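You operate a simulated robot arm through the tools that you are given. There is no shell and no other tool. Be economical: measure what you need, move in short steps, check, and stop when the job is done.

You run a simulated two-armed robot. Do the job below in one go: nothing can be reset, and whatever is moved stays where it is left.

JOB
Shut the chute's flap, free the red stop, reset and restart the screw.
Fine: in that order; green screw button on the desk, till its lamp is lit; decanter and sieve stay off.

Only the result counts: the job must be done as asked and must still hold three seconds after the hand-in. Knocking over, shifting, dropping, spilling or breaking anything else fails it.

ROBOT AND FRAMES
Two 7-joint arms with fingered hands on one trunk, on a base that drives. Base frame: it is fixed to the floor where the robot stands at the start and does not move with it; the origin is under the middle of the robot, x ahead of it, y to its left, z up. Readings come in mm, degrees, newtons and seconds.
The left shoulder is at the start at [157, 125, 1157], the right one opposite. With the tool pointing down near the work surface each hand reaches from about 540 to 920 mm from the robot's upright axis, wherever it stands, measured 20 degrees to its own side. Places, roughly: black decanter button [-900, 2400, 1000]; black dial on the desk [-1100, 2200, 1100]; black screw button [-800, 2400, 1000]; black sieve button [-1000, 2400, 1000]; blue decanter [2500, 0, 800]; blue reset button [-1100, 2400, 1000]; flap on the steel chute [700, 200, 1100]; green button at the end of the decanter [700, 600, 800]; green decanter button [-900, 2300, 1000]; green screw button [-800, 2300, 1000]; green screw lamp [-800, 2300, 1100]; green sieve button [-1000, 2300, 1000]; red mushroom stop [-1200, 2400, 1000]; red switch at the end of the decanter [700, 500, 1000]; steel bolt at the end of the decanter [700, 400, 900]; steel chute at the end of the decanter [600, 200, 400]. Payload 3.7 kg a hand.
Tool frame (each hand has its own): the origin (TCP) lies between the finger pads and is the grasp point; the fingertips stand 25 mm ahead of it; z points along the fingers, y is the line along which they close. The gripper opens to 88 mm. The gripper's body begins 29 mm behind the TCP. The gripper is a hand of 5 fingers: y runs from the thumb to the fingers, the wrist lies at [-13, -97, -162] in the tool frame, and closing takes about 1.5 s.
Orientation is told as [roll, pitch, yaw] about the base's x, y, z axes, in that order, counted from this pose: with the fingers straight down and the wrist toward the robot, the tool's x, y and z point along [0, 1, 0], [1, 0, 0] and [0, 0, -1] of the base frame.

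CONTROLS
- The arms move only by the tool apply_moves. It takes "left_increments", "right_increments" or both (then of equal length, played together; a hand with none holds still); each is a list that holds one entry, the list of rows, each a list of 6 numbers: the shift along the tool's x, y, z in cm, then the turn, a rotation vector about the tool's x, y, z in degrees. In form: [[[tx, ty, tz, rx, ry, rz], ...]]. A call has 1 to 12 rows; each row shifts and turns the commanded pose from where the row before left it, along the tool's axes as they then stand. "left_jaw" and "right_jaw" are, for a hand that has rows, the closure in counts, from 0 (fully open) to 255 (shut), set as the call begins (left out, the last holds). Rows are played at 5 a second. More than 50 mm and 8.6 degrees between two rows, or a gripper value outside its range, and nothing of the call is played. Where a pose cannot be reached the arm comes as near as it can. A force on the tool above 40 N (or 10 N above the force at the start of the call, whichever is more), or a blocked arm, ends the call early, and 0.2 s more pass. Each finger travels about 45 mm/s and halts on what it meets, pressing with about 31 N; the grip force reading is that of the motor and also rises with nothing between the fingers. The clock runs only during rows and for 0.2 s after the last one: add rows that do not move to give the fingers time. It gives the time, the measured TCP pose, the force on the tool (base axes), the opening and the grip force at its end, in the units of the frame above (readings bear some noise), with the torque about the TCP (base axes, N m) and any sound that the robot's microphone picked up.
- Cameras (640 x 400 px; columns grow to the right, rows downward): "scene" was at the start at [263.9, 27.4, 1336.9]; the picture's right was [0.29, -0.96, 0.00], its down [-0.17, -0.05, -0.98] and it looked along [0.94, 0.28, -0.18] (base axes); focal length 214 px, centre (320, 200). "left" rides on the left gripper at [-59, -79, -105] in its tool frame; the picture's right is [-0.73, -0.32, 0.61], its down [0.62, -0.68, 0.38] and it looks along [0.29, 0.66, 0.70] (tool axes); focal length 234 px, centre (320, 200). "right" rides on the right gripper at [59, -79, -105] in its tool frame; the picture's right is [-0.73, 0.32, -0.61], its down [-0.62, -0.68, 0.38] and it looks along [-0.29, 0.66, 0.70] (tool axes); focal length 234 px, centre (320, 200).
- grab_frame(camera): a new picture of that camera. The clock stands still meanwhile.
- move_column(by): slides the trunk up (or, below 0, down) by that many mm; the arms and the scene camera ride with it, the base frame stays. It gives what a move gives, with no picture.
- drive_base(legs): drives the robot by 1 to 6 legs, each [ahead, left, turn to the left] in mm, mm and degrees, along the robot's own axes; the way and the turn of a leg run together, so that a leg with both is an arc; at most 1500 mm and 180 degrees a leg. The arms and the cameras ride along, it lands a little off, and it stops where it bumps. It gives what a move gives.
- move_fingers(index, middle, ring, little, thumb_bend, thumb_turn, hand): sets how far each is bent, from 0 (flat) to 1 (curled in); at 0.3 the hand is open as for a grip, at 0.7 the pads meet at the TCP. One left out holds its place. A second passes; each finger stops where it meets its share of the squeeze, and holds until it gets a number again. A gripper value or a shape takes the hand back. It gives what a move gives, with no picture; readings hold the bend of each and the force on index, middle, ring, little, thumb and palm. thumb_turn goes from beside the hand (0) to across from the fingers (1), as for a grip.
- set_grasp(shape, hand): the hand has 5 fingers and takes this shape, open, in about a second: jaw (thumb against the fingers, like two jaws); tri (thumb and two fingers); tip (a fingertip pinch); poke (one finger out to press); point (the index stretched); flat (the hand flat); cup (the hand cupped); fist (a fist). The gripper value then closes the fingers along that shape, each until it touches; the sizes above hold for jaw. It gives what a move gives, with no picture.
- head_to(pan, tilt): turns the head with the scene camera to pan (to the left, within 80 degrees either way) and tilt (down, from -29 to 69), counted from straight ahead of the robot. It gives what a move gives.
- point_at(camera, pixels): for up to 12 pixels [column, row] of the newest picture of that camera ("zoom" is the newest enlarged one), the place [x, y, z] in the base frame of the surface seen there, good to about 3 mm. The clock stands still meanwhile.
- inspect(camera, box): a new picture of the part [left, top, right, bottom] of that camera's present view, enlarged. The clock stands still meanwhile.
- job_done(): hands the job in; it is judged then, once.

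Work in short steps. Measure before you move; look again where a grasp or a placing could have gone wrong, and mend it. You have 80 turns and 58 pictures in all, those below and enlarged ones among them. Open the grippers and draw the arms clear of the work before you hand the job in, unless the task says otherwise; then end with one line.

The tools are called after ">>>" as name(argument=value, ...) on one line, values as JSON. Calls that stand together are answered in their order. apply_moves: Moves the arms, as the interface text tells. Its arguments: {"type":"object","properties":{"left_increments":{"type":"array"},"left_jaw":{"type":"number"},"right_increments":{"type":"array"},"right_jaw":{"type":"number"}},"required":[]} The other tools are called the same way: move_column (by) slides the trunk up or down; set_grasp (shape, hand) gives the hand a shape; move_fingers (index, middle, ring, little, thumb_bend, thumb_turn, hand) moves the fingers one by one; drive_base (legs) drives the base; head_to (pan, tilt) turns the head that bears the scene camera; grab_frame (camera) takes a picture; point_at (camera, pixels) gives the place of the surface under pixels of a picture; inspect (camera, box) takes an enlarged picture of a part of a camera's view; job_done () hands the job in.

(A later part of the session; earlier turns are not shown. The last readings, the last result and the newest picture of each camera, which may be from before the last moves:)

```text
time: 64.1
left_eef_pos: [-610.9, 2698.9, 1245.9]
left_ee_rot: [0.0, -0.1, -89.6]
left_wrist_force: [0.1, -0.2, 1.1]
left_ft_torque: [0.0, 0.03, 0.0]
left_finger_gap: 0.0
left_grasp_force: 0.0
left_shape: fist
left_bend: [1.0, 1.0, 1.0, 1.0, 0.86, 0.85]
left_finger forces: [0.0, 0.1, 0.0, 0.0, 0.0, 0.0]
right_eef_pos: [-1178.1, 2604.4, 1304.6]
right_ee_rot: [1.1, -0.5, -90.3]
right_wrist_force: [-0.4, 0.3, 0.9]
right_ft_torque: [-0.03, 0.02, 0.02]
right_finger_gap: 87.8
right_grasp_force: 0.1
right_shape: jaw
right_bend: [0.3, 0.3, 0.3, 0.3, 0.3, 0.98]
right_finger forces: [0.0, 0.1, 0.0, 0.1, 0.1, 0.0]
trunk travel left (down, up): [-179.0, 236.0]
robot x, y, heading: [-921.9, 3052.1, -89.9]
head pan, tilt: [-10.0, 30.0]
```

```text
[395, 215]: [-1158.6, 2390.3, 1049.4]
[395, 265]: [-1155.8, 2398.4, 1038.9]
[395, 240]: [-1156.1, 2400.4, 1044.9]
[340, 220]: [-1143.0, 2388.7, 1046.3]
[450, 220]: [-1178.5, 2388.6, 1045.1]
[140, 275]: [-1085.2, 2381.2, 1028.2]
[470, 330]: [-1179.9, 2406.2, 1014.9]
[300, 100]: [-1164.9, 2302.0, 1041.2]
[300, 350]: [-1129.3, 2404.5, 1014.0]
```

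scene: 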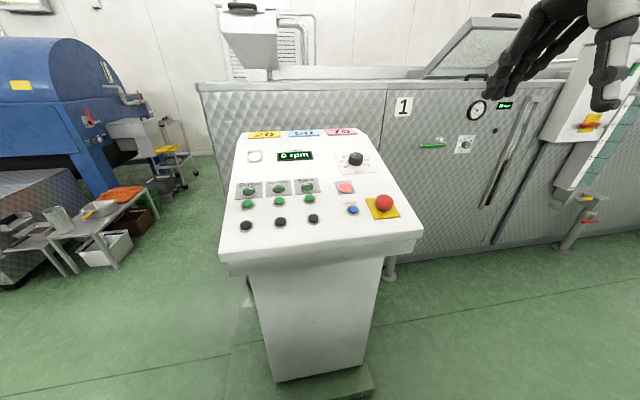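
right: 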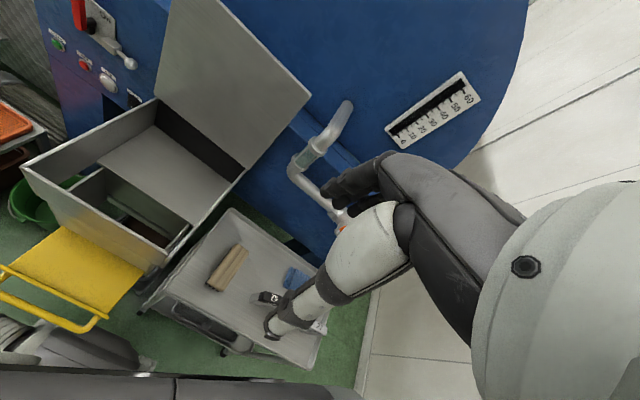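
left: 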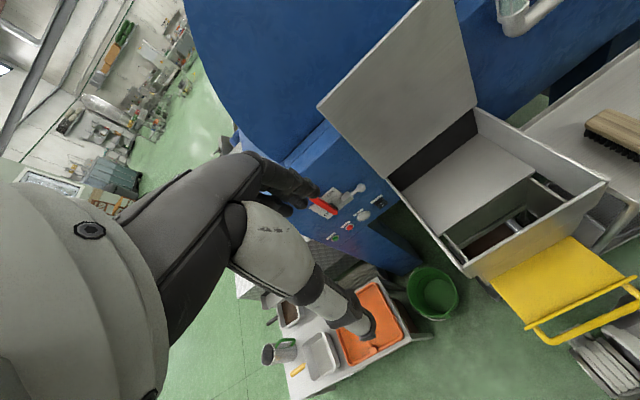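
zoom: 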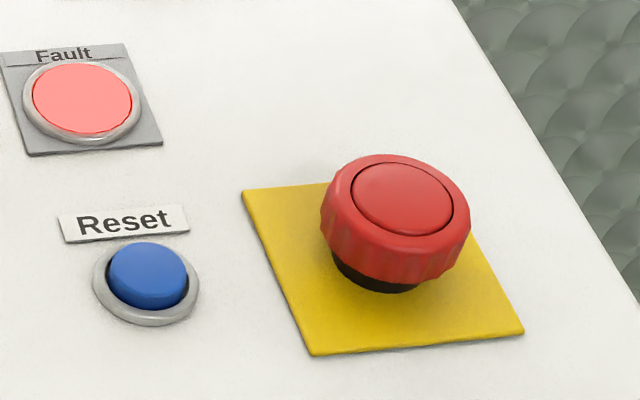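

"Fault" is lit; the mushroom has a knurled ring (twist to release) with head centre ≈[-1160,2387,1043] on a panel sloped ≈14.7°. I set the right hand to "tri" and bring it about 80 mm above the head along the panel normal.

>>> set_grasp(hand="right", shape="tri")

>>> apply_moves(right_increments=[[[0.4, 3.2, 2.9, 0, 0, 0], [0.4, 3.2, 2.9, 0, 0, 0], [0.3, 3.3, 2.9, 0, 0, 0], [0.3, 3.3, 2.9, 0, 0, 0], [0.2, 3.3, 3.0, 0, 0, 0], [0.2, 3.2, 3.0, 0, 0, 0], [0, 0, 0, -7.4, 0, 0], [0, 0, 0, -7.4, 0, 0], [0, 0, 0, 0, 0, 0]]])

>>> grab_frame(camera="right")

>>> inspect(camera="scene", box=[265, 100, 465, 225])

```text
time: 65.0
left_eef_pos: [-609.5, 2699.3, 1243.7]
left_ee_rot: [0.0, -0.2, -89.6]
left_wrist_force: [-0.6, 0.6, -0.7]
left_ft_torque: [0.02, -0.01, 0.01]
left_finger_gap: 0.0
left_grasp_force: 0.1
left_shape: fist
left_bend: [1.0, 1.0, 1.0, 1.0, 0.86, 0.85]
left_finger forces: [0.0, 0.0, 0.1, 0.0, 0.0, 0.0]
right_eef_pos: [-1178.6, 2605.7, 1304.2]
right_ee_rot: [1.0, -0.5, -90.3]
right_wrist_force: [0.2, 0.9, -0.6]
right_ft_torque: [-0.01, -0.01, 0.02]
right_finger_gap: 87.9
right_grasp_force: 0.0
right_shape: tri
right_bend: [0.3, 0.3, 0.99, 0.99, 0.3, 0.98]
right_finger forces: [0.1, 0.0, 0.0, 0.1, 0.1, 0.0]
trunk travel left (down, up): [-179.0, 236.0]
robot x, y, heading: [-924.9, 3058.1, -89.9]
head pan, tilt: [-10.0, 30.0]
```

```text
time: 67.0
left_eef_pos: [-610.0, 2698.8, 1244.5]
left_ee_rot: [-0.1, -0.1, -89.6]
left_wrist_force: [0.2, 0.4, -0.8]
left_ft_torque: [0.02, 0.0, 0.02]
left_finger_gap: 0.0
left_grasp_force: 0.0
left_shape: fist
left_bend: [1.0, 1.0, 1.0, 1.0, 0.86, 0.85]
left_finger forces: [0.0, 0.1, 0.0, 0.0, 0.0, 0.0]
right_eef_pos: [-1159.6, 2409.1, 1130.7]
right_ee_rot: [1.2, -15.5, -90.6]
right_wrist_force: [0.7, 0.0, 0.1]
right_ft_torque: [0.04, -0.01, 0.01]
right_finger_gap: 88.1
right_grasp_force: 0.0
right_shape: tri
right_bend: [0.3, 0.3, 0.99, 0.99, 0.3, 0.98]
right_finger forces: [0.0, 0.0, 0.0, 0.0, 0.1, 0.0]
trunk travel left (down, up): [-179.0, 236.0]
robot x, y, heading: [-918.9, 3057.4, -89.8]
head pan, tilt: [-10.0, 30.0]
```

```text
33 pictures are left
```

right: 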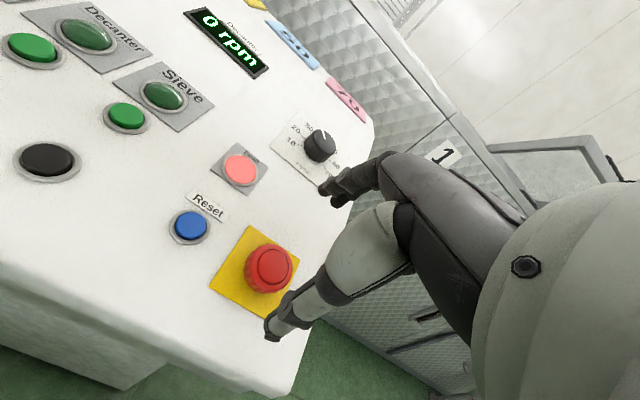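

```text
3.20 times, centred on (365, 162) of scene
```

zoom: 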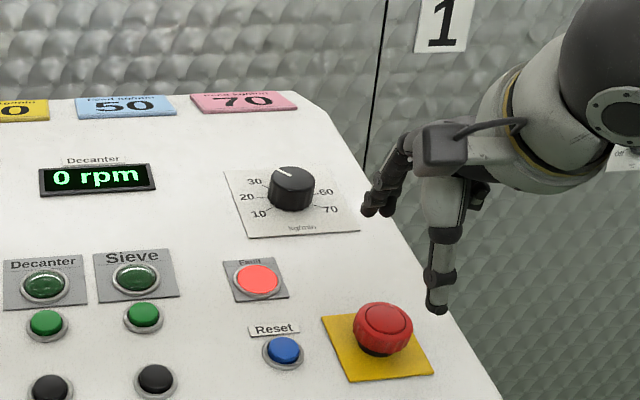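

The mushroom lies on the tool axis (predicted pixel (267,262), seen at (268,265)). I lower 79 mm and look before closing.

>>> apply_moves(right_increments=[[[0, 0, 2.5, 0, 0, 0], [0, 0, 2.5, 0, 0, 0], [0, 0, 1.5, 0, 0, 0], [0, 0, 1.2, 0, 0, 0]]])

>>> inspect(camera="right", box=[180, 120, 440, 300])

```text
time: 68.0
left_eef_pos: [-610.9, 2698.8, 1243.5]
left_ee_rot: [0.0, -0.1, -89.7]
left_wrist_force: [-0.1, 0.3, 0.0]
left_ft_torque: [-0.01, -0.03, -0.01]
left_finger_gap: 0.0
left_grasp_force: 0.1
left_shape: fist
left_bend: [1.0, 1.0, 1.0, 1.0, 0.86, 0.85]
left_finger forces: [0.0, 0.1, 0.0, 0.1, 0.0, 0.0]
right_eef_pos: [-1158.0, 2387.4, 1055.4]
right_ee_rot: [1.2, -15.3, -90.6]
right_wrist_force: [0.5, 0.0, 0.5]
right_ft_torque: [0.02, 0.0, -0.05]
right_finger_gap: 88.2
right_grasp_force: 0.0
right_shape: tri
right_bend: [0.3, 0.3, 0.99, 0.99, 0.3, 0.98]
right_finger forces: [0.1, 0.0, 0.0, 0.1, 0.0, 0.1]
trunk travel left (down, up): [-179.0, 236.0]
robot x, y, heading: [-919.1, 3057.9, -89.9]
head pan, tilt: [-10.0, 30.0]
```

```text
2.22 times, centred on (310, 210) of right
```

zoom: 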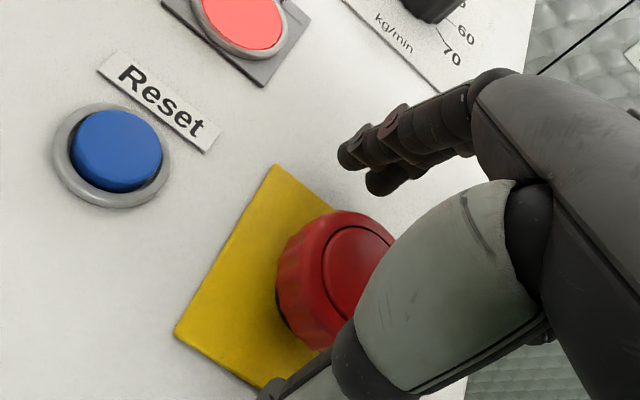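

The fingers straddle the head as wanted. I lower 3 mm and close.

>>> apply_moves(right_increments=[[[0, 0, 0.3, 0, 0, 0], [0, 0, 0, 0, 0, 0], [0, 0, 0, 0, 0, 0], [0, 0, 0, 0, 0, 0], [0, 0, 0, 0, 0, 0], [0, 0, 0, 0, 0, 0], [0, 0, 0, 0, 0, 0], [0, 0, 0, 0, 0, 0]]], right_jaw=255)

>>> inspect(camera="right", box=[180, 120, 440, 300])

```text
time: 69.8
left_eef_pos: [-610.7, 2699.5, 1245.5]
left_ee_rot: [-0.1, -0.1, -89.7]
left_wrist_force: [-0.7, 0.2, -0.1]
left_ft_torque: [0.01, 0.04, 0.0]
left_finger_gap: 0.3
left_grasp_force: 0.2
left_shape: fist
left_bend: [1.0, 1.0, 1.0, 1.0, 0.86, 0.85]
left_finger forces: [0.1, 0.0, 0.0, 0.1, 0.0, 0.0]
right_eef_pos: [-1155.5, 2387.0, 1052.8]
right_ee_rot: [1.1, -15.3, -90.5]
right_wrist_force: [6.0, -0.5, -1.0]
right_ft_torque: [-0.06, -0.07, 0.07]
right_finger_gap: 29.7
right_grasp_force: 31.1
right_shape: tri
right_bend: [0.74, 0.45, 1.0, 1.0, 0.74, 1.0]
right_finger forces: [12.4, 13.6, 0.1, 0.1, 24.3, 0.1]
trunk travel left (down, up): [-179.0, 236.0]
robot x, y, heading: [-921.1, 3055.8, -89.4]
head pan, tilt: [-10.0, 30.0]
```

```text
2.22 times, centred on (310, 210) of right
```

zoom: 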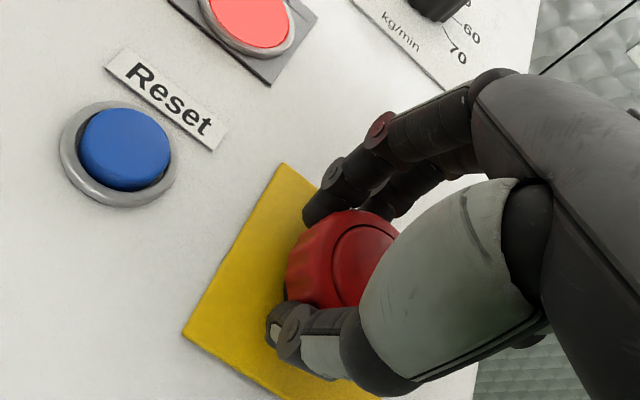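

Firm grip on the head (index 12, middle 14, thumb 24 N). I twist clockwise seen from above (+z of the tool), 48°.

>>> apply_moves(right_increments=[[[0, 0, 0, 0, 0, 8], [0, 0, 0, 0, 0, 8], [0, 0, 0, 0, 0, 8], [0, 0, 0, 0, 0, 8], [0, 0, 0, 0, 0, 8], [0, 0, 0, 0, 0, 8]]])

>>> inspect(camera="right", box=[180, 120, 440, 300])

```text
time: 71.2
left_eef_pos: [-609.2, 2696.8, 1243.5]
left_ee_rot: [-0.1, 0.0, -89.7]
left_wrist_force: [-0.6, 0.1, -0.5]
left_ft_torque: [0.03, 0.03, 0.01]
left_finger_gap: 0.0
left_grasp_force: 0.0
left_shape: fist
left_bend: [1.0, 1.0, 1.0, 1.0, 0.86, 0.85]
left_finger forces: [0.1, 0.0, 0.0, 0.1, 0.0, 0.0]
right_eef_pos: [-1153.7, 2385.6, 1055.2]
right_ee_rot: [12.5, -9.5, -139.4]
right_wrist_force: [8.7, -23.8, 13.3]
right_ft_torque: [-0.69, 0.18, 0.47]
right_finger_gap: 31.0
right_grasp_force: 31.1
right_shape: tri
right_bend: [0.74, 0.41, 1.0, 1.0, 0.76, 1.0]
right_finger forces: [21.8, 21.3, 0.1, 0.0, 22.6, 0.1]
trunk travel left (down, up): [-179.0, 236.0]
robot x, y, heading: [-918.7, 3057.0, -89.6]
head pan, tilt: [-10.0, 30.0]
```

```text
2.22 times, centred on (310, 210) of right
```

zoom: 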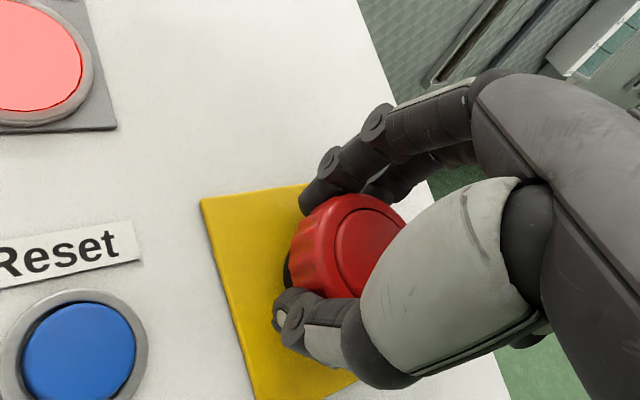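

The twist met some torque (0.47 N m). I open the hand and lift off to see whether the head has sprung up.

>>> apply_moves(right_increments=[[[0, 0, 0, 0, 0, 0], [0, 0, 0, 0, 0, 0], [0, 0, 0, 0, 0, 0], [0, 0, 0, 0, 0, 0], [0, 0, 0, 0, 0, 0], [0, 0, -3, 0, 0, 0], [0, 0, -4, 0, 0, 0], [0, 0, -4, 0, 0, 0]]], right_jaw=0)

>>> inspect(camera="scene", box=[335, 175, 415, 225])

>>> point_at(camera="zoom", pixels=[[395, 215], [395, 240], [395, 190], [340, 220], [450, 220]])

```text
time: 73.0
left_eef_pos: [-611.1, 2699.6, 1245.3]
left_ee_rot: [-0.1, -0.2, -89.7]
left_wrist_force: [-0.6, -1.0, -0.4]
left_ft_torque: [-0.01, 0.0, 0.05]
left_finger_gap: 0.1
left_grasp_force: 0.0
left_shape: fist
left_bend: [1.0, 1.0, 1.0, 1.0, 0.86, 0.85]
left_finger forces: [0.0, 0.1, 0.0, 0.0, 0.1, 0.0]
right_eef_pos: [-1157.9, 2417.8, 1159.9]
right_ee_rot: [12.3, -9.5, -139.5]
right_wrist_force: [-0.8, 0.0, 0.1]
right_ft_torque: [-0.04, 0.0, -0.02]
right_finger_gap: 87.5
right_grasp_force: 0.0
right_shape: tri
right_bend: [0.3, 0.3, 0.99, 0.99, 0.3, 0.98]
right_finger forces: [0.0, 0.1, 0.0, 0.0, 0.0, 0.0]
trunk travel left (down, up): [-179.0, 236.0]
robot x, y, heading: [-923.3, 3059.4, -89.9]
head pan, tilt: [-10.0, 30.0]
```

```text
8.00 times, centred on (375, 200) of scene
```

zoom: 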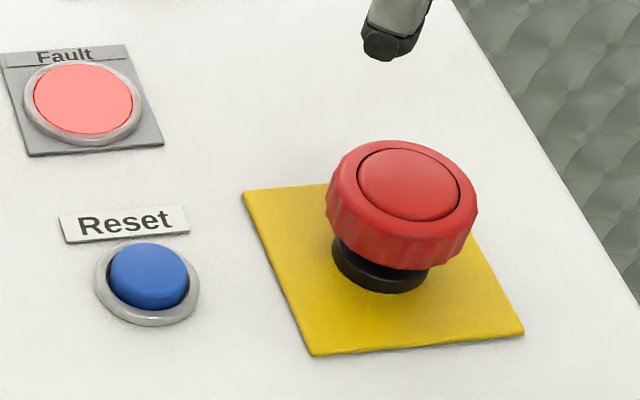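

```text
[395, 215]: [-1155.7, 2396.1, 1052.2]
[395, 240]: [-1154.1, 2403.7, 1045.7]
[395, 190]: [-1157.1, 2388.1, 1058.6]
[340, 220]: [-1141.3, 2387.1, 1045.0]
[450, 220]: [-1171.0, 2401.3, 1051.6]
```

The head has sprung up (black stem visible): stop is freed. I undo the wrist turn, make the right hand "poke" and move over the blue reset.

>>> apply_moves(right_increments=[[[0, 0, 0, 0, 0, -8], [0, 0, 0, 0, 0, -8], [0, 0, 0, 0, 0, -8], [0, 0, 0, 0, 0, -8], [0, 0, 0, 0, 0, -8], [0, 0, 0, 0, 0, -8], [3.7, 0.2, 0, 0, 0, 0], [3.7, 0.2, 0, 0, 0, 0]]])

>>> set_grasp(hand="right", shape="poke")

>>> grab_frame(camera="right")

>>> inspect(camera="scene", box=[265, 100, 465, 225])

```text
time: 74.8
left_eef_pos: [-610.2, 2698.1, 1244.7]
left_ee_rot: [0.0, 0.0, -89.7]
left_wrist_force: [0.1, 0.2, -0.1]
left_ft_torque: [-0.01, -0.04, -0.04]
left_finger_gap: 0.1
left_grasp_force: 0.1
left_shape: fist
left_bend: [1.0, 1.0, 1.0, 1.0, 0.86, 0.85]
left_finger forces: [0.1, 0.1, 0.1, 0.1, 0.0, 0.0]
right_eef_pos: [-1083.0, 2413.0, 1162.5]
right_ee_rot: [1.2, -15.1, -90.7]
right_wrist_force: [-0.3, -0.5, -1.0]
right_ft_torque: [-0.02, -0.03, 0.01]
right_finger_gap: 87.7
right_grasp_force: 0.0
right_shape: tri
right_bend: [0.3, 0.3, 0.99, 0.99, 0.3, 0.98]
right_finger forces: [0.0, 0.1, 0.0, 0.0, 0.0, 0.0]
trunk travel left (down, up): [-179.0, 236.0]
robot x, y, heading: [-920.2, 3054.9, -89.9]
head pan, tilt: [-10.0, 30.0]
```

```text
time: 75.7
left_eef_pos: [-609.7, 2698.8, 1243.5]
left_ee_rot: [0.0, -0.1, -89.7]
left_wrist_force: [-0.3, 0.0, 0.1]
left_ft_torque: [0.0, -0.01, -0.02]
left_finger_gap: 0.0
left_grasp_force: 0.1
left_shape: fist
left_bend: [1.0, 1.0, 1.0, 1.0, 0.86, 0.85]
left_finger forces: [0.0, 0.0, 0.1, 0.0, 0.0, 0.0]
right_eef_pos: [-1085.8, 2412.9, 1163.6]
right_ee_rot: [1.1, -15.3, -90.6]
right_wrist_force: [-0.2, 0.0, -0.7]
right_ft_torque: [0.02, 0.0, -0.04]
right_finger_gap: 0.1
right_grasp_force: 0.0
right_shape: poke
right_bend: [0.7, 0.7, 0.99, 0.99, 1.0, 1.0]
right_finger forces: [0.0, 0.0, 0.0, 0.0, 0.1, 0.0]
trunk travel left (down, up): [-179.0, 236.0]
robot x, y, heading: [-921.3, 3055.5, -89.6]
head pan, tilt: [-10.0, 30.0]
```

```text
27 pictures are left
```

right: 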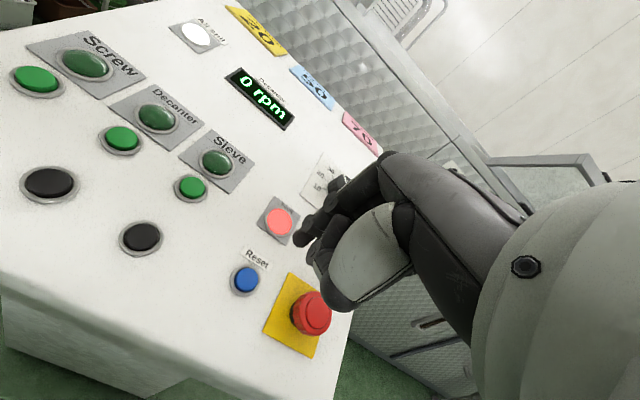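

```text
3.20 times, centred on (365, 162) of scene
```

zoom: 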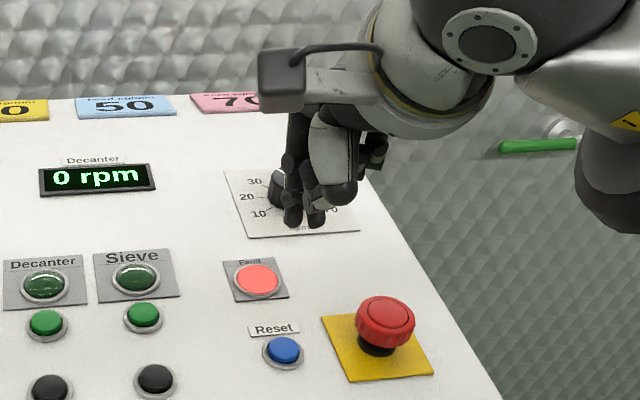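

Index and middle tips point down together at zoom (293,220) and (315,220). I measure the tips to place them on the button.

>>> point_at(camera="zoom", pixels=[[292, 222], [294, 215], [316, 222], [316, 214], [283, 350], [272, 345], [294, 349]])

>>> point_at(camera="right", pixels=[[300, 241], [303, 236], [320, 250], [246, 278], [290, 225]])

```text
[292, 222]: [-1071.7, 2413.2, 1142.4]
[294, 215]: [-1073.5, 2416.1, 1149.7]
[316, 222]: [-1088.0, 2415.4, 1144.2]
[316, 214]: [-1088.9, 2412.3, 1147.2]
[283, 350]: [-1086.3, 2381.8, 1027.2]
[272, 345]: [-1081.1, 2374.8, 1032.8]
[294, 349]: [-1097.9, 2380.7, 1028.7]
```

```text
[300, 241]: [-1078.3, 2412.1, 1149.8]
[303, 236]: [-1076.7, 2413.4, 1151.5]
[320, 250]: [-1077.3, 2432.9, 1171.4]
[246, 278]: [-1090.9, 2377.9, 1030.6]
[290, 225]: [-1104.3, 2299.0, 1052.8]
```

I curl the middle finger away, leaving the index alone, then shift it over the button and come down to about 10 mm above.

>>> move_fingers(hand="right", middle=1.0)

>>> apply_moves(right_increments=[[[-1.35, -0.33, 2, 0, 0, 0], [0, 0, 2.8, 0, 0, 0], [0, 0, 2.8, 0, 0, 0], [0, 0, 2.6, 0, 0, 0]]])

>>> grab_frame(camera="right")

>>> inspect(camera="scene", box=[315, 160, 415, 225])

```text
time: 76.7
left_eef_pos: [-611.1, 2697.5, 1244.6]
left_ee_rot: [0.0, -0.1, -89.7]
left_wrist_force: [-0.4, -0.1, 0.0]
left_ft_torque: [0.04, 0.03, -0.01]
left_finger_gap: 0.0
left_grasp_force: 0.1
left_shape: fist
left_bend: [1.0, 1.0, 1.0, 1.0, 0.86, 0.85]
left_finger forces: [0.1, 0.1, 0.0, 0.0, 0.0, 0.0]
right_eef_pos: [-1085.3, 2411.7, 1163.5]
right_ee_rot: [1.1, -15.3, -90.6]
right_wrist_force: [0.9, 0.3, 0.1]
right_ft_torque: [0.02, 0.0, 0.04]
right_finger_gap: 22.6
right_grasp_force: 0.0
right_shape: fingers
right_bend: [0.7, 1.0, 0.99, 0.99, 1.0, 1.0]
right_finger forces: [0.0, 0.1, 0.0, 0.0, 0.0, 0.0]
trunk travel left (down, up): [-179.0, 236.0]
robot x, y, heading: [-920.5, 3056.9, -89.6]
head pan, tilt: [-10.0, 30.0]
```

```text
time: 77.7
left_eef_pos: [-610.4, 2700.3, 1244.4]
left_ee_rot: [0.0, -0.2, -89.7]
left_wrist_force: [0.4, -0.5, -0.6]
left_ft_torque: [0.02, -0.02, 0.0]
left_finger_gap: 0.0
left_grasp_force: 0.0
left_shape: fist
left_bend: [1.0, 1.0, 1.0, 1.0, 0.86, 0.85]
left_finger forces: [0.0, 0.0, 0.0, 0.0, 0.1, 0.0]
right_eef_pos: [-1096.3, 2389.3, 1063.6]
right_ee_rot: [1.1, -15.3, -90.6]
right_wrist_force: [0.2, 0.0, 0.3]
right_ft_torque: [-0.02, 0.01, 0.0]
right_finger_gap: 22.8
right_grasp_force: 0.0
right_shape: fingers
right_bend: [0.7, 1.0, 0.99, 0.99, 1.0, 1.0]
right_finger forces: [0.0, 0.0, 0.0, 0.1, 0.0, 0.0]
trunk travel left (down, up): [-179.0, 236.0]
robot x, y, heading: [-921.4, 3057.4, -89.8]
head pan, tilt: [-10.0, 30.0]
```

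```text
25 pictures are left
```

right: 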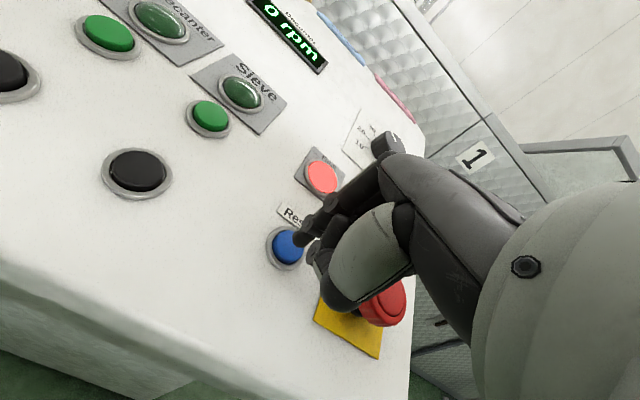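

```text
6.15 times, centred on (365, 192) of scene
```

zoom: 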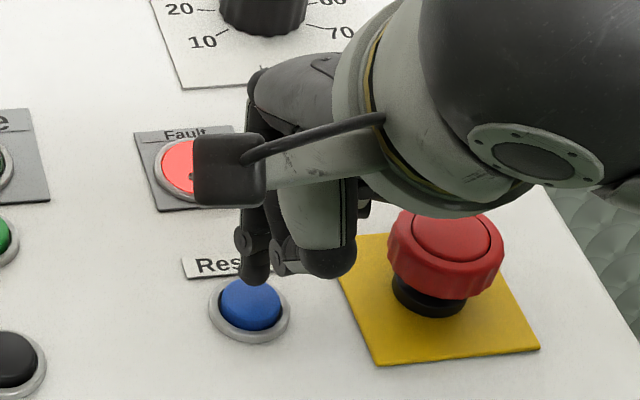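

Index is above the blue button. I check that the curled fingers/thumb clear the mushroom.

>>> point_at(camera="zoom", pixels=[[256, 280], [256, 272], [330, 274], [345, 255], [363, 212], [300, 270], [250, 300], [445, 235]])

>>> point_at(camera="right", pixels=[[300, 240], [313, 278], [320, 262], [345, 305], [288, 245], [380, 300]])

```text
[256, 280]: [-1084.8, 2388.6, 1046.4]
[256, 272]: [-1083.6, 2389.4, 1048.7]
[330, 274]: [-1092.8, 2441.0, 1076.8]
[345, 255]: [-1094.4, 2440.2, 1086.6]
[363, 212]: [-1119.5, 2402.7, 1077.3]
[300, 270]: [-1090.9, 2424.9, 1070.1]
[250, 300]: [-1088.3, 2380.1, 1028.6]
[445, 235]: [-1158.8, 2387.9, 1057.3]
```

```text
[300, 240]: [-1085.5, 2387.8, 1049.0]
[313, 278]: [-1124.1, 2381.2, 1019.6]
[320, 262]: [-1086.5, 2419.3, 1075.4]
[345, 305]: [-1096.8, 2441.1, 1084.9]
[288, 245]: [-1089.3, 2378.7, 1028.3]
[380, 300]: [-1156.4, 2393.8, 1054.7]
```

Clearance to the mushroom is slim on the ring-finger side, so I lift 20 mm, turn the hand 40° about the index tip (ring side swings toward the robot), and come down again.

>>> apply_moves(right_increments=[[[0.32, -0.87, -2, 0, 0, 0], [0, 0, 0, 0, 0, 8], [0, 0, 0, 0, 0, 8], [0, 0, 0, 0, 0, 8], [0, 0, 0, 0, 0, 8], [0, 0, 0, 0, 0, 8], [0, 0, 0, 0, 0, 0]]])

>>> inspect(camera="scene", box=[315, 160, 415, 225])

>>> inspect(camera="right", box=[200, 150, 440, 340])

```text
time: 79.3
left_eef_pos: [-610.4, 2698.2, 1243.7]
left_ee_rot: [0.0, -0.1, -89.7]
left_wrist_force: [-0.9, 0.0, -0.4]
left_ft_torque: [0.03, -0.01, 0.03]
left_finger_gap: 0.0
left_grasp_force: 0.1
left_shape: fist
left_bend: [1.0, 1.0, 1.0, 1.0, 0.86, 0.85]
left_finger forces: [0.0, 0.0, 0.1, 0.1, 0.1, 0.0]
right_eef_pos: [-1093.7, 2403.1, 1079.5]
right_ee_rot: [10.8, -10.9, -131.6]
right_wrist_force: [-1.1, -0.2, 0.2]
right_ft_torque: [0.01, 0.0, 0.01]
right_finger_gap: 22.5
right_grasp_force: 0.0
right_shape: fingers
right_bend: [0.7, 1.0, 0.99, 0.99, 1.0, 1.0]
right_finger forces: [0.0, 0.1, 0.1, 0.0, 0.1, 0.0]
trunk travel left (down, up): [-179.0, 236.0]
robot x, y, heading: [-920.9, 3057.9, -89.8]
head pan, tilt: [-10.0, 30.0]
```

```text
6.15 times, centred on (365, 192) of scene
```

zoom: 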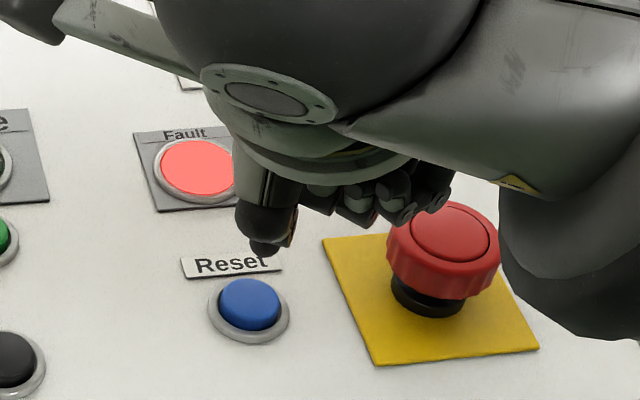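

```text
2.11 times, centred on (320, 245) of right
```

zoom: 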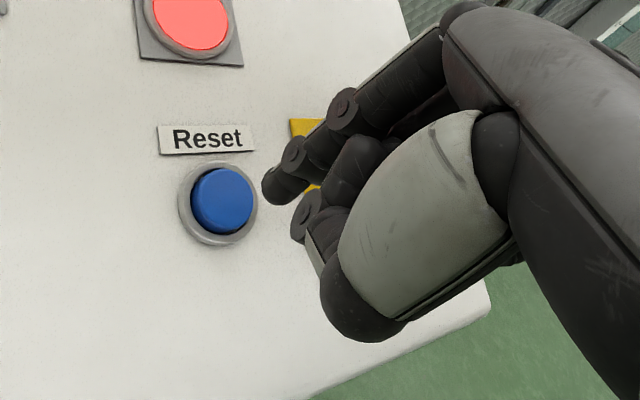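

I measure where the curled knuckles (zoom of scene ~ (400,215)) and the index tip (265,250) are now.

>>> inspect(camera="scene", box=[315, 160, 415, 225])

>>> point_at(camera="zoom", pixels=[[264, 253], [262, 246], [290, 244], [320, 212], [360, 222], [403, 220], [438, 208], [447, 190], [560, 330]])

```text
6.15 times, centred on (365, 192) of scene
```

zoom: 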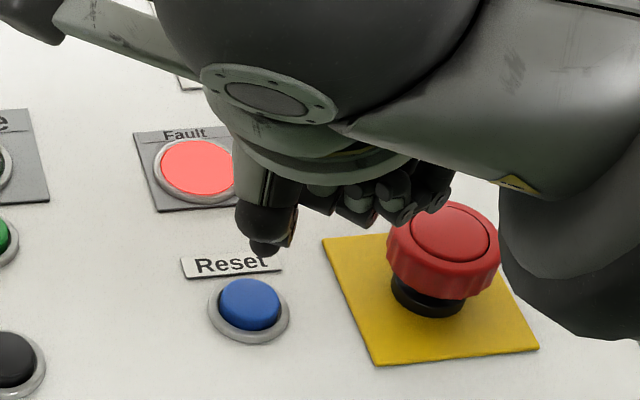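

```text
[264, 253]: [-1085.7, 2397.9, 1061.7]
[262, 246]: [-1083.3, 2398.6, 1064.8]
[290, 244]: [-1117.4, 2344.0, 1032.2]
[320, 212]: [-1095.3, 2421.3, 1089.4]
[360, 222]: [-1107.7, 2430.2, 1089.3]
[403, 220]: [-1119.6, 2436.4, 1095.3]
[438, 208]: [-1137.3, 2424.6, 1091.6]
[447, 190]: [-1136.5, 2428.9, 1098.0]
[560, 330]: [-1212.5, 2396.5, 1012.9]
```

Knuckles now clear the mushroom by more than 15 mm. The index tip at [-1085.5,2391,1061] runs onto the button along the normal: I press in small rows, up to ~40 mm, then lift.

>>> apply_moves(right_increments=[[[0, 0, 1.4, 0, 0, 0], [0, 0, 1.4, 0, 0, 0], [0, 0, 0.4, 0, 0, 0], [0, 0, 0.3, 0, 0, 0], [0, 0, 0.3, 0, 0, 0]]])

>>> inspect(camera="scene", box=[215, 125, 425, 260])

```text
time: 80.5
left_eef_pos: [-609.3, 2700.0, 1245.3]
left_ee_rot: [0.0, -0.2, -89.7]
left_wrist_force: [-1.0, 0.2, -0.1]
left_ft_torque: [0.01, -0.01, 0.02]
left_finger_gap: 0.0
left_grasp_force: 0.1
left_shape: fist
left_bend: [1.0, 1.0, 1.0, 1.0, 0.86, 0.85]
left_finger forces: [0.1, 0.0, 0.1, 0.0, 0.0, 0.0]
right_eef_pos: [-1092.1, 2393.1, 1047.1]
right_ee_rot: [11.1, -11.2, -131.7]
right_wrist_force: [-0.1, 0.6, 12.0]
right_ft_torque: [-0.13, -0.03, 0.0]
right_finger_gap: 22.6
right_grasp_force: 5.9
right_shape: fingers
right_bend: [0.7, 1.0, 0.99, 0.99, 1.0, 1.0]
right_finger forces: [11.9, 0.0, 0.0, 0.1, 0.0, 0.0]
trunk travel left (down, up): [-179.0, 236.0]
robot x, y, heading: [-918.0, 3055.9, -89.7]
head pan, tilt: [-10.0, 30.0]
heard: click
```

```text
2.96 times, centred on (320, 192) of scene
```

zoom: 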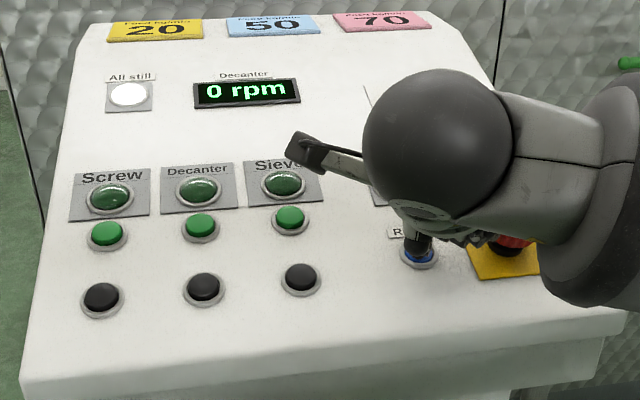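

A click was heard at 12 N. I lift off along the normal and check the Fault lamp and the mushroom.

>>> apply_moves(right_increments=[[[0, 0, -3, 0, 0, 0], [0, 0, -4, 0, 0, 0], [0, 0, -4, 0, 0, 0], [0, 0, -4, 0, 0, 0]]])

>>> inspect(camera="scene", box=[215, 125, 425, 260])

```text
time: 81.5
left_eef_pos: [-611.1, 2700.3, 1245.0]
left_ee_rot: [0.0, -0.3, -89.7]
left_wrist_force: [0.2, 0.4, -0.8]
left_ft_torque: [0.02, 0.0, 0.02]
left_finger_gap: 0.0
left_grasp_force: 0.1
left_shape: fist
left_bend: [1.0, 1.0, 1.0, 1.0, 0.86, 0.85]
left_finger forces: [0.1, 0.0, 0.1, 0.0, 0.0, 0.0]
right_eef_pos: [-1094.6, 2432.1, 1187.8]
right_ee_rot: [10.8, -11.0, -131.4]
right_wrist_force: [0.8, 0.7, -0.7]
right_ft_torque: [-0.02, 0.03, 0.0]
right_finger_gap: 22.6
right_grasp_force: 0.1
right_shape: fingers
right_bend: [0.7, 1.0, 0.99, 0.99, 1.0, 1.0]
right_finger forces: [0.0, 0.0, 0.0, 0.1, 0.0, 0.1]
trunk travel left (down, up): [-179.0, 236.0]
robot x, y, heading: [-919.5, 3057.2, -89.6]
head pan, tilt: [-10.0, 30.0]
```

```text
2.96 times, centred on (320, 192) of scene
```

zoom: 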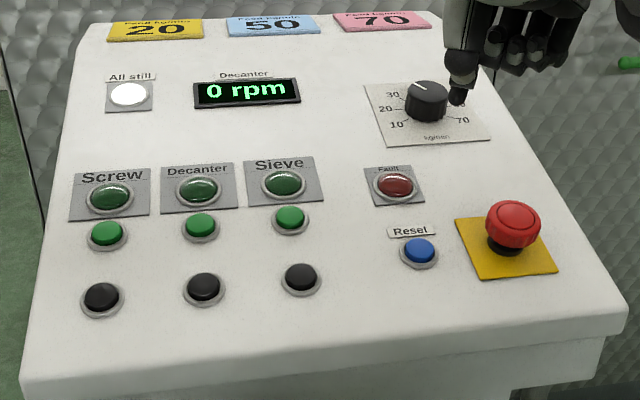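

Fault is off, mushroom still up, nothing else changed. I re-measure the screw button and lamp.

>>> point_at(camera="zoom", pixels=[[106, 231], [93, 231], [119, 231], [106, 222], [106, 242], [110, 197], [199, 225], [102, 295]])

>>> apply_moves(right_increments=[[[0, 0, 0, 0, 0, -8], [0, 0, 0, 0, 0, -8], [0, 0, 0, 0, 0, -8], [0, 0, 0, 0, 0, -8], [0, 0, 0, 0, 0, -8], [4.5, 1.2, 0, 0, 0, 0], [4.5, 1.2, 0, 0, 0, 0], [4.5, 1.2, 0, 0, 0, 0], [4.5, 1.2, 0, 0, 0, 0], [4.4, 1.2, 0, 0, 0, 0], [2, 0, 0, 0, 0, 0]]])

```text
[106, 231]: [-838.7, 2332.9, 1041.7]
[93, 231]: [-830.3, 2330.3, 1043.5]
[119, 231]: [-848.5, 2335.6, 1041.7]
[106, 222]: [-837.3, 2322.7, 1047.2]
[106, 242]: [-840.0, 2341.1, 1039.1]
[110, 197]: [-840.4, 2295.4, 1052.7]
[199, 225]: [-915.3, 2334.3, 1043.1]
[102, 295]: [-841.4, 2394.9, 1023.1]
```

```text
time: 83.9
left_eef_pos: [-610.9, 2699.3, 1243.7]
left_ee_rot: [0.0, -0.1, -89.8]
left_wrist_force: [-0.2, 0.3, -0.4]
left_ft_torque: [-0.01, 0.01, 0.03]
left_finger_gap: 0.3
left_grasp_force: 0.1
left_shape: fist
left_bend: [1.0, 1.0, 1.0, 1.0, 0.86, 0.85]
left_finger forces: [0.1, 0.0, 0.0, 0.0, 0.0, 0.0]
right_eef_pos: [-850.8, 2373.6, 1208.0]
right_ee_rot: [1.1, -15.3, -90.6]
right_wrist_force: [0.3, -0.2, -0.1]
right_ft_torque: [0.05, 0.0, -0.01]
right_finger_gap: 22.7
right_grasp_force: 0.0
right_shape: fingers
right_bend: [0.7, 1.0, 0.99, 0.99, 1.0, 1.0]
right_finger forces: [0.0, 0.1, 0.1, 0.0, 0.1, 0.1]
trunk travel left (down, up): [-179.0, 236.0]
robot x, y, heading: [-917.3, 3055.4, -90.0]
head pan, tilt: [-10.0, 30.0]
```

Button centre ≈[-839,2333,1042]; reached the spot above it. I lower 120 mm along the normal with a 4 mm correction and look.

>>> apply_moves(right_increments=[[[0, -0.4, 3, 0, 0, 0], [0, 0, 3, 0, 0, 0], [0, 0, 3, 0, 0, 0], [0, 0, 3, 0, 0, 0]]])

>>> inspect(camera="scene", box=[205, 150, 325, 230])

>>> inspect(camera="right", box=[200, 150, 440, 340])

```text
time: 84.9
left_eef_pos: [-611.2, 2697.7, 1244.2]
left_ee_rot: [0.0, -0.1, -89.7]
left_wrist_force: [0.1, 0.2, 0.3]
left_ft_torque: [0.0, -0.06, 0.0]
left_finger_gap: 0.2
left_grasp_force: 0.0
left_shape: fist
left_bend: [1.0, 1.0, 1.0, 1.0, 0.86, 0.85]
left_finger forces: [0.1, 0.0, 0.0, 0.0, 0.1, 0.1]
right_eef_pos: [-847.5, 2343.6, 1090.1]
right_ee_rot: [1.3, -15.0, -90.7]
right_wrist_force: [0.3, 0.0, 0.1]
right_ft_torque: [0.01, -0.01, 0.01]
right_finger_gap: 22.6
right_grasp_force: 0.2
right_shape: fingers
right_bend: [0.7, 1.0, 0.99, 0.99, 1.0, 1.0]
right_finger forces: [0.0, 0.1, 0.0, 0.0, 0.0, 0.0]
trunk travel left (down, up): [-179.0, 236.0]
robot x, y, heading: [-918.2, 3058.4, -89.9]
head pan, tilt: [-10.0, 30.0]
```

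```text
5.00 times, centred on (265, 190) of scene
```

zoom: 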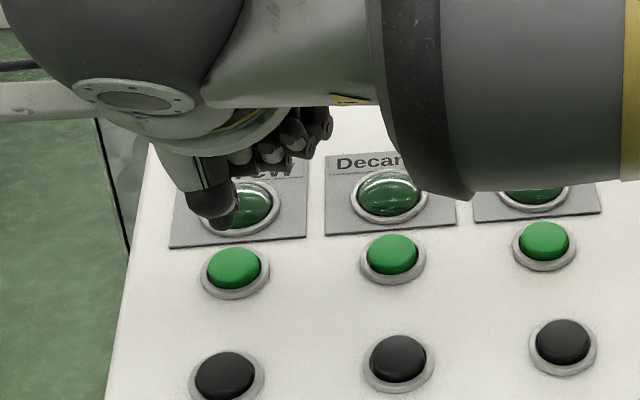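

```text
2.11 times, centred on (320, 245) of right
```

zoom: 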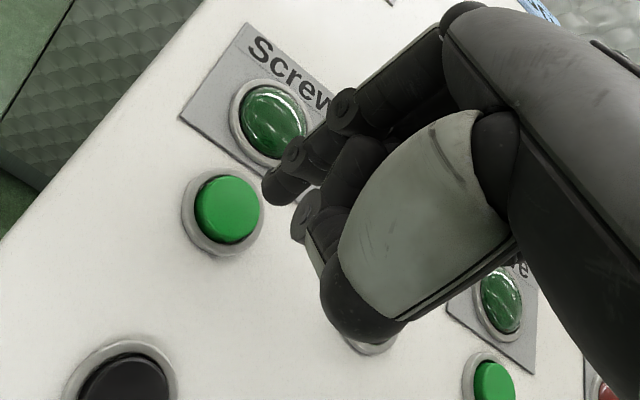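

The tip sits relative to the button as it did for reset. I check heights of tip, knuckles and forearm before pressing.

>>> point_at(camera="right", pixels=[[305, 238], [308, 232]])

>>> inspect(camera="scene", box=[205, 150, 325, 230])

>>> point_at(camera="zoom", pixels=[[224, 228], [222, 220], [460, 195], [430, 175], [380, 90], [320, 130], [285, 172], [640, 190]])

```text
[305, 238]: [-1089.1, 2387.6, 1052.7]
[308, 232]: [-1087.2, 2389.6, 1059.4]
```

```text
5.00 times, centred on (265, 190) of scene
```

zoom: 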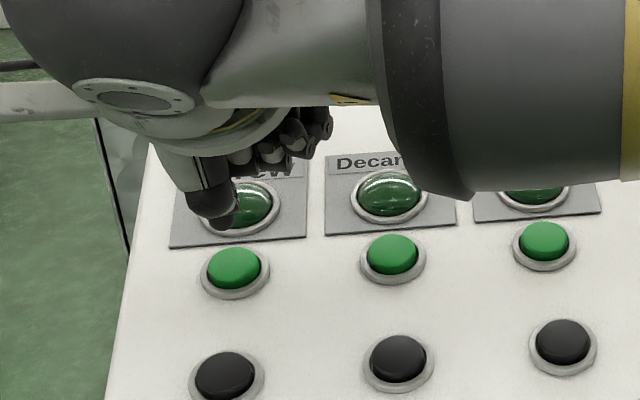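

```text
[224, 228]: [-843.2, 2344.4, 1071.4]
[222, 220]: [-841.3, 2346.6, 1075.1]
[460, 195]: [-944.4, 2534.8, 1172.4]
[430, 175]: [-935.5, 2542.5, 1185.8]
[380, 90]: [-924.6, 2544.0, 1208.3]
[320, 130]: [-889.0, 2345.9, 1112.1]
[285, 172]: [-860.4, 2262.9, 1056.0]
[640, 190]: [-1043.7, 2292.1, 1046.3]
```

Clear everywhere; tip ≈29 mm above the button. I press 36 mm with a 2 mm correction in x.

>>> apply_moves(right_increments=[[[0.2, 0, 1.2, 0, 0, 0], [0, 0, 1.2, 0, 0, 0], [0, 0, 0.5, 0, 0, 0], [0, 0, 0.4, 0, 0, 0], [0, 0, 0.3, 0, 0, 0]]])

>>> inspect(camera="scene", box=[205, 150, 325, 230])

```text
time: 86.1
left_eef_pos: [-610.2, 2701.3, 1245.1]
left_ee_rot: [0.0, -0.2, -89.7]
left_wrist_force: [0.3, 0.1, -0.1]
left_ft_torque: [0.01, -0.02, 0.0]
left_finger_gap: 0.0
left_grasp_force: 0.1
left_shape: fist
left_bend: [1.0, 1.0, 1.0, 1.0, 0.86, 0.85]
left_finger forces: [0.0, 0.0, 0.1, 0.1, 0.1, 0.1]
right_eef_pos: [-846.9, 2336.9, 1061.8]
right_ee_rot: [1.2, -15.7, -90.6]
right_wrist_force: [1.0, 1.6, 16.3]
right_ft_torque: [-0.16, -0.13, 0.0]
right_finger_gap: 22.2
right_grasp_force: 8.2
right_shape: fingers
right_bend: [0.7, 1.0, 0.99, 0.99, 1.0, 1.0]
right_finger forces: [15.8, 0.1, 0.0, 0.0, 0.0, 0.1]
trunk travel left (down, up): [-179.0, 236.0]
robot x, y, heading: [-918.6, 3055.3, -90.0]
head pan, tilt: [-10.0, 30.0]
heard: click
```

```text
5.00 times, centred on (265, 190) of scene
```

zoom: 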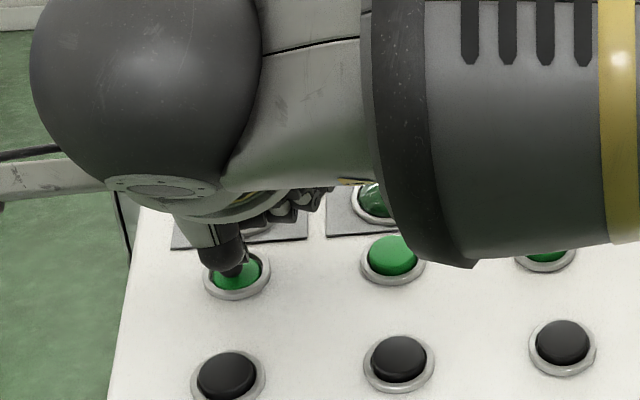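

Clicked at 16 N and is held down. "Till its lamp is lit": I hold it 2.4 s more and look at the lamp with the right camera.

>>> apply_moves(right_increments=[[[0, 0, 0, 0, 0, 0], [0, 0, 0, 0, 0, 0], [0, 0, 0, 0, 0, 0], [0, 0, 0, 0, 0, 0], [0, 0, 0, 0, 0, 0], [0, 0, 0, 0, 0, 0], [0, 0, 0, 0, 0, 0], [0, 0, 0, 0, 0, 0], [0, 0, 0, 0, 0, 0], [0, 0, 0, 0, 0, 0], [0, 0, 0, 0, 0, 0], [0, 0, 0, 0, 0, 0]]])

>>> inspect(camera="right", box=[200, 110, 440, 300])

```text
time: 88.7
left_eef_pos: [-611.9, 2700.7, 1245.3]
left_ee_rot: [0.0, -0.3, -89.8]
left_wrist_force: [0.0, 0.5, 0.3]
left_ft_torque: [0.02, -0.01, 0.02]
left_finger_gap: 0.2
left_grasp_force: 0.0
left_shape: fist
left_bend: [1.0, 1.0, 1.0, 1.0, 0.86, 0.85]
left_finger forces: [0.0, 0.0, 0.0, 0.1, 0.0, 0.1]
right_eef_pos: [-847.0, 2338.0, 1060.2]
right_ee_rot: [1.3, -15.6, -90.6]
right_wrist_force: [1.0, 0.9, 22.6]
right_ft_torque: [-0.21, -0.18, 0.03]
right_finger_gap: 22.9
right_grasp_force: 11.2
right_shape: fingers
right_bend: [0.7, 1.0, 0.99, 0.99, 1.0, 1.0]
right_finger forces: [22.4, 0.1, 0.1, 0.0, 0.1, 0.0]
trunk travel left (down, up): [-179.0, 236.0]
robot x, y, heading: [-922.7, 3054.3, -89.6]
head pan, tilt: [-10.0, 30.0]
```

```text
2.11 times, centred on (320, 205) of right
```

zoom: 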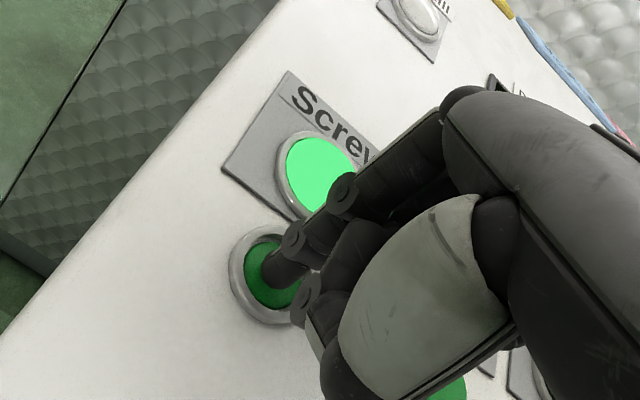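

The screw lamp is lit (bright green at (320,175)). I lift off along the normal, draw back and check the panel.

>>> apply_moves(right_increments=[[[0, 0, -3, 0, 0, 0], [0, 0, -4, 0, 0, 0], [0, 0, -4, 0, 0, 0], [0, 0, -4, 0, 0, 0], [-4, -2, 0, 0, 0, 0], [-4, -3, 0, 0, 0, 0], [-4, -3, 0, 0, 0, 0], [-4, -3, 0, 0, 0, 0], [-4, -3, 0, 0, 0, 0], [-4, -3, 0, 0, 0, 0], [-4, -3, 0, 0, 0, 0]]])

>>> inspect(camera="scene", box=[215, 125, 425, 260])

```text
time: 91.1
left_eef_pos: [-611.3, 2699.4, 1245.6]
left_ee_rot: [0.0, -0.2, -89.7]
left_wrist_force: [0.7, -0.3, 0.1]
left_ft_torque: [-0.03, -0.04, -0.03]
left_finger_gap: 0.0
left_grasp_force: 0.0
left_shape: fist
left_bend: [1.0, 1.0, 1.0, 1.0, 0.86, 0.85]
left_finger forces: [0.0, 0.0, 0.0, 0.1, 0.0, 0.0]
right_eef_pos: [-1129.9, 2547.2, 1161.0]
right_ee_rot: [1.1, -15.5, -90.6]
right_wrist_force: [0.5, 0.4, 0.2]
right_ft_torque: [0.0, -0.02, 0.0]
right_finger_gap: 23.0
right_grasp_force: 0.0
right_shape: fingers
right_bend: [0.7, 1.0, 0.99, 0.99, 1.0, 1.0]
right_finger forces: [0.0, 0.0, 0.1, 0.0, 0.0, 0.0]
right hand out of reach, approached as far as the arm can: row 11
trunk travel left (down, up): [-179.0, 236.0]
robot x, y, heading: [-920.1, 3056.7, -89.8]
head pan, tilt: [-10.0, 30.0]
```

```text
2.96 times, centred on (320, 192) of scene
```

zoom: 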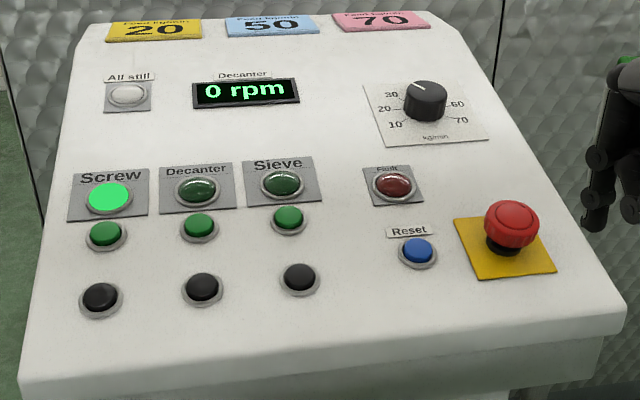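

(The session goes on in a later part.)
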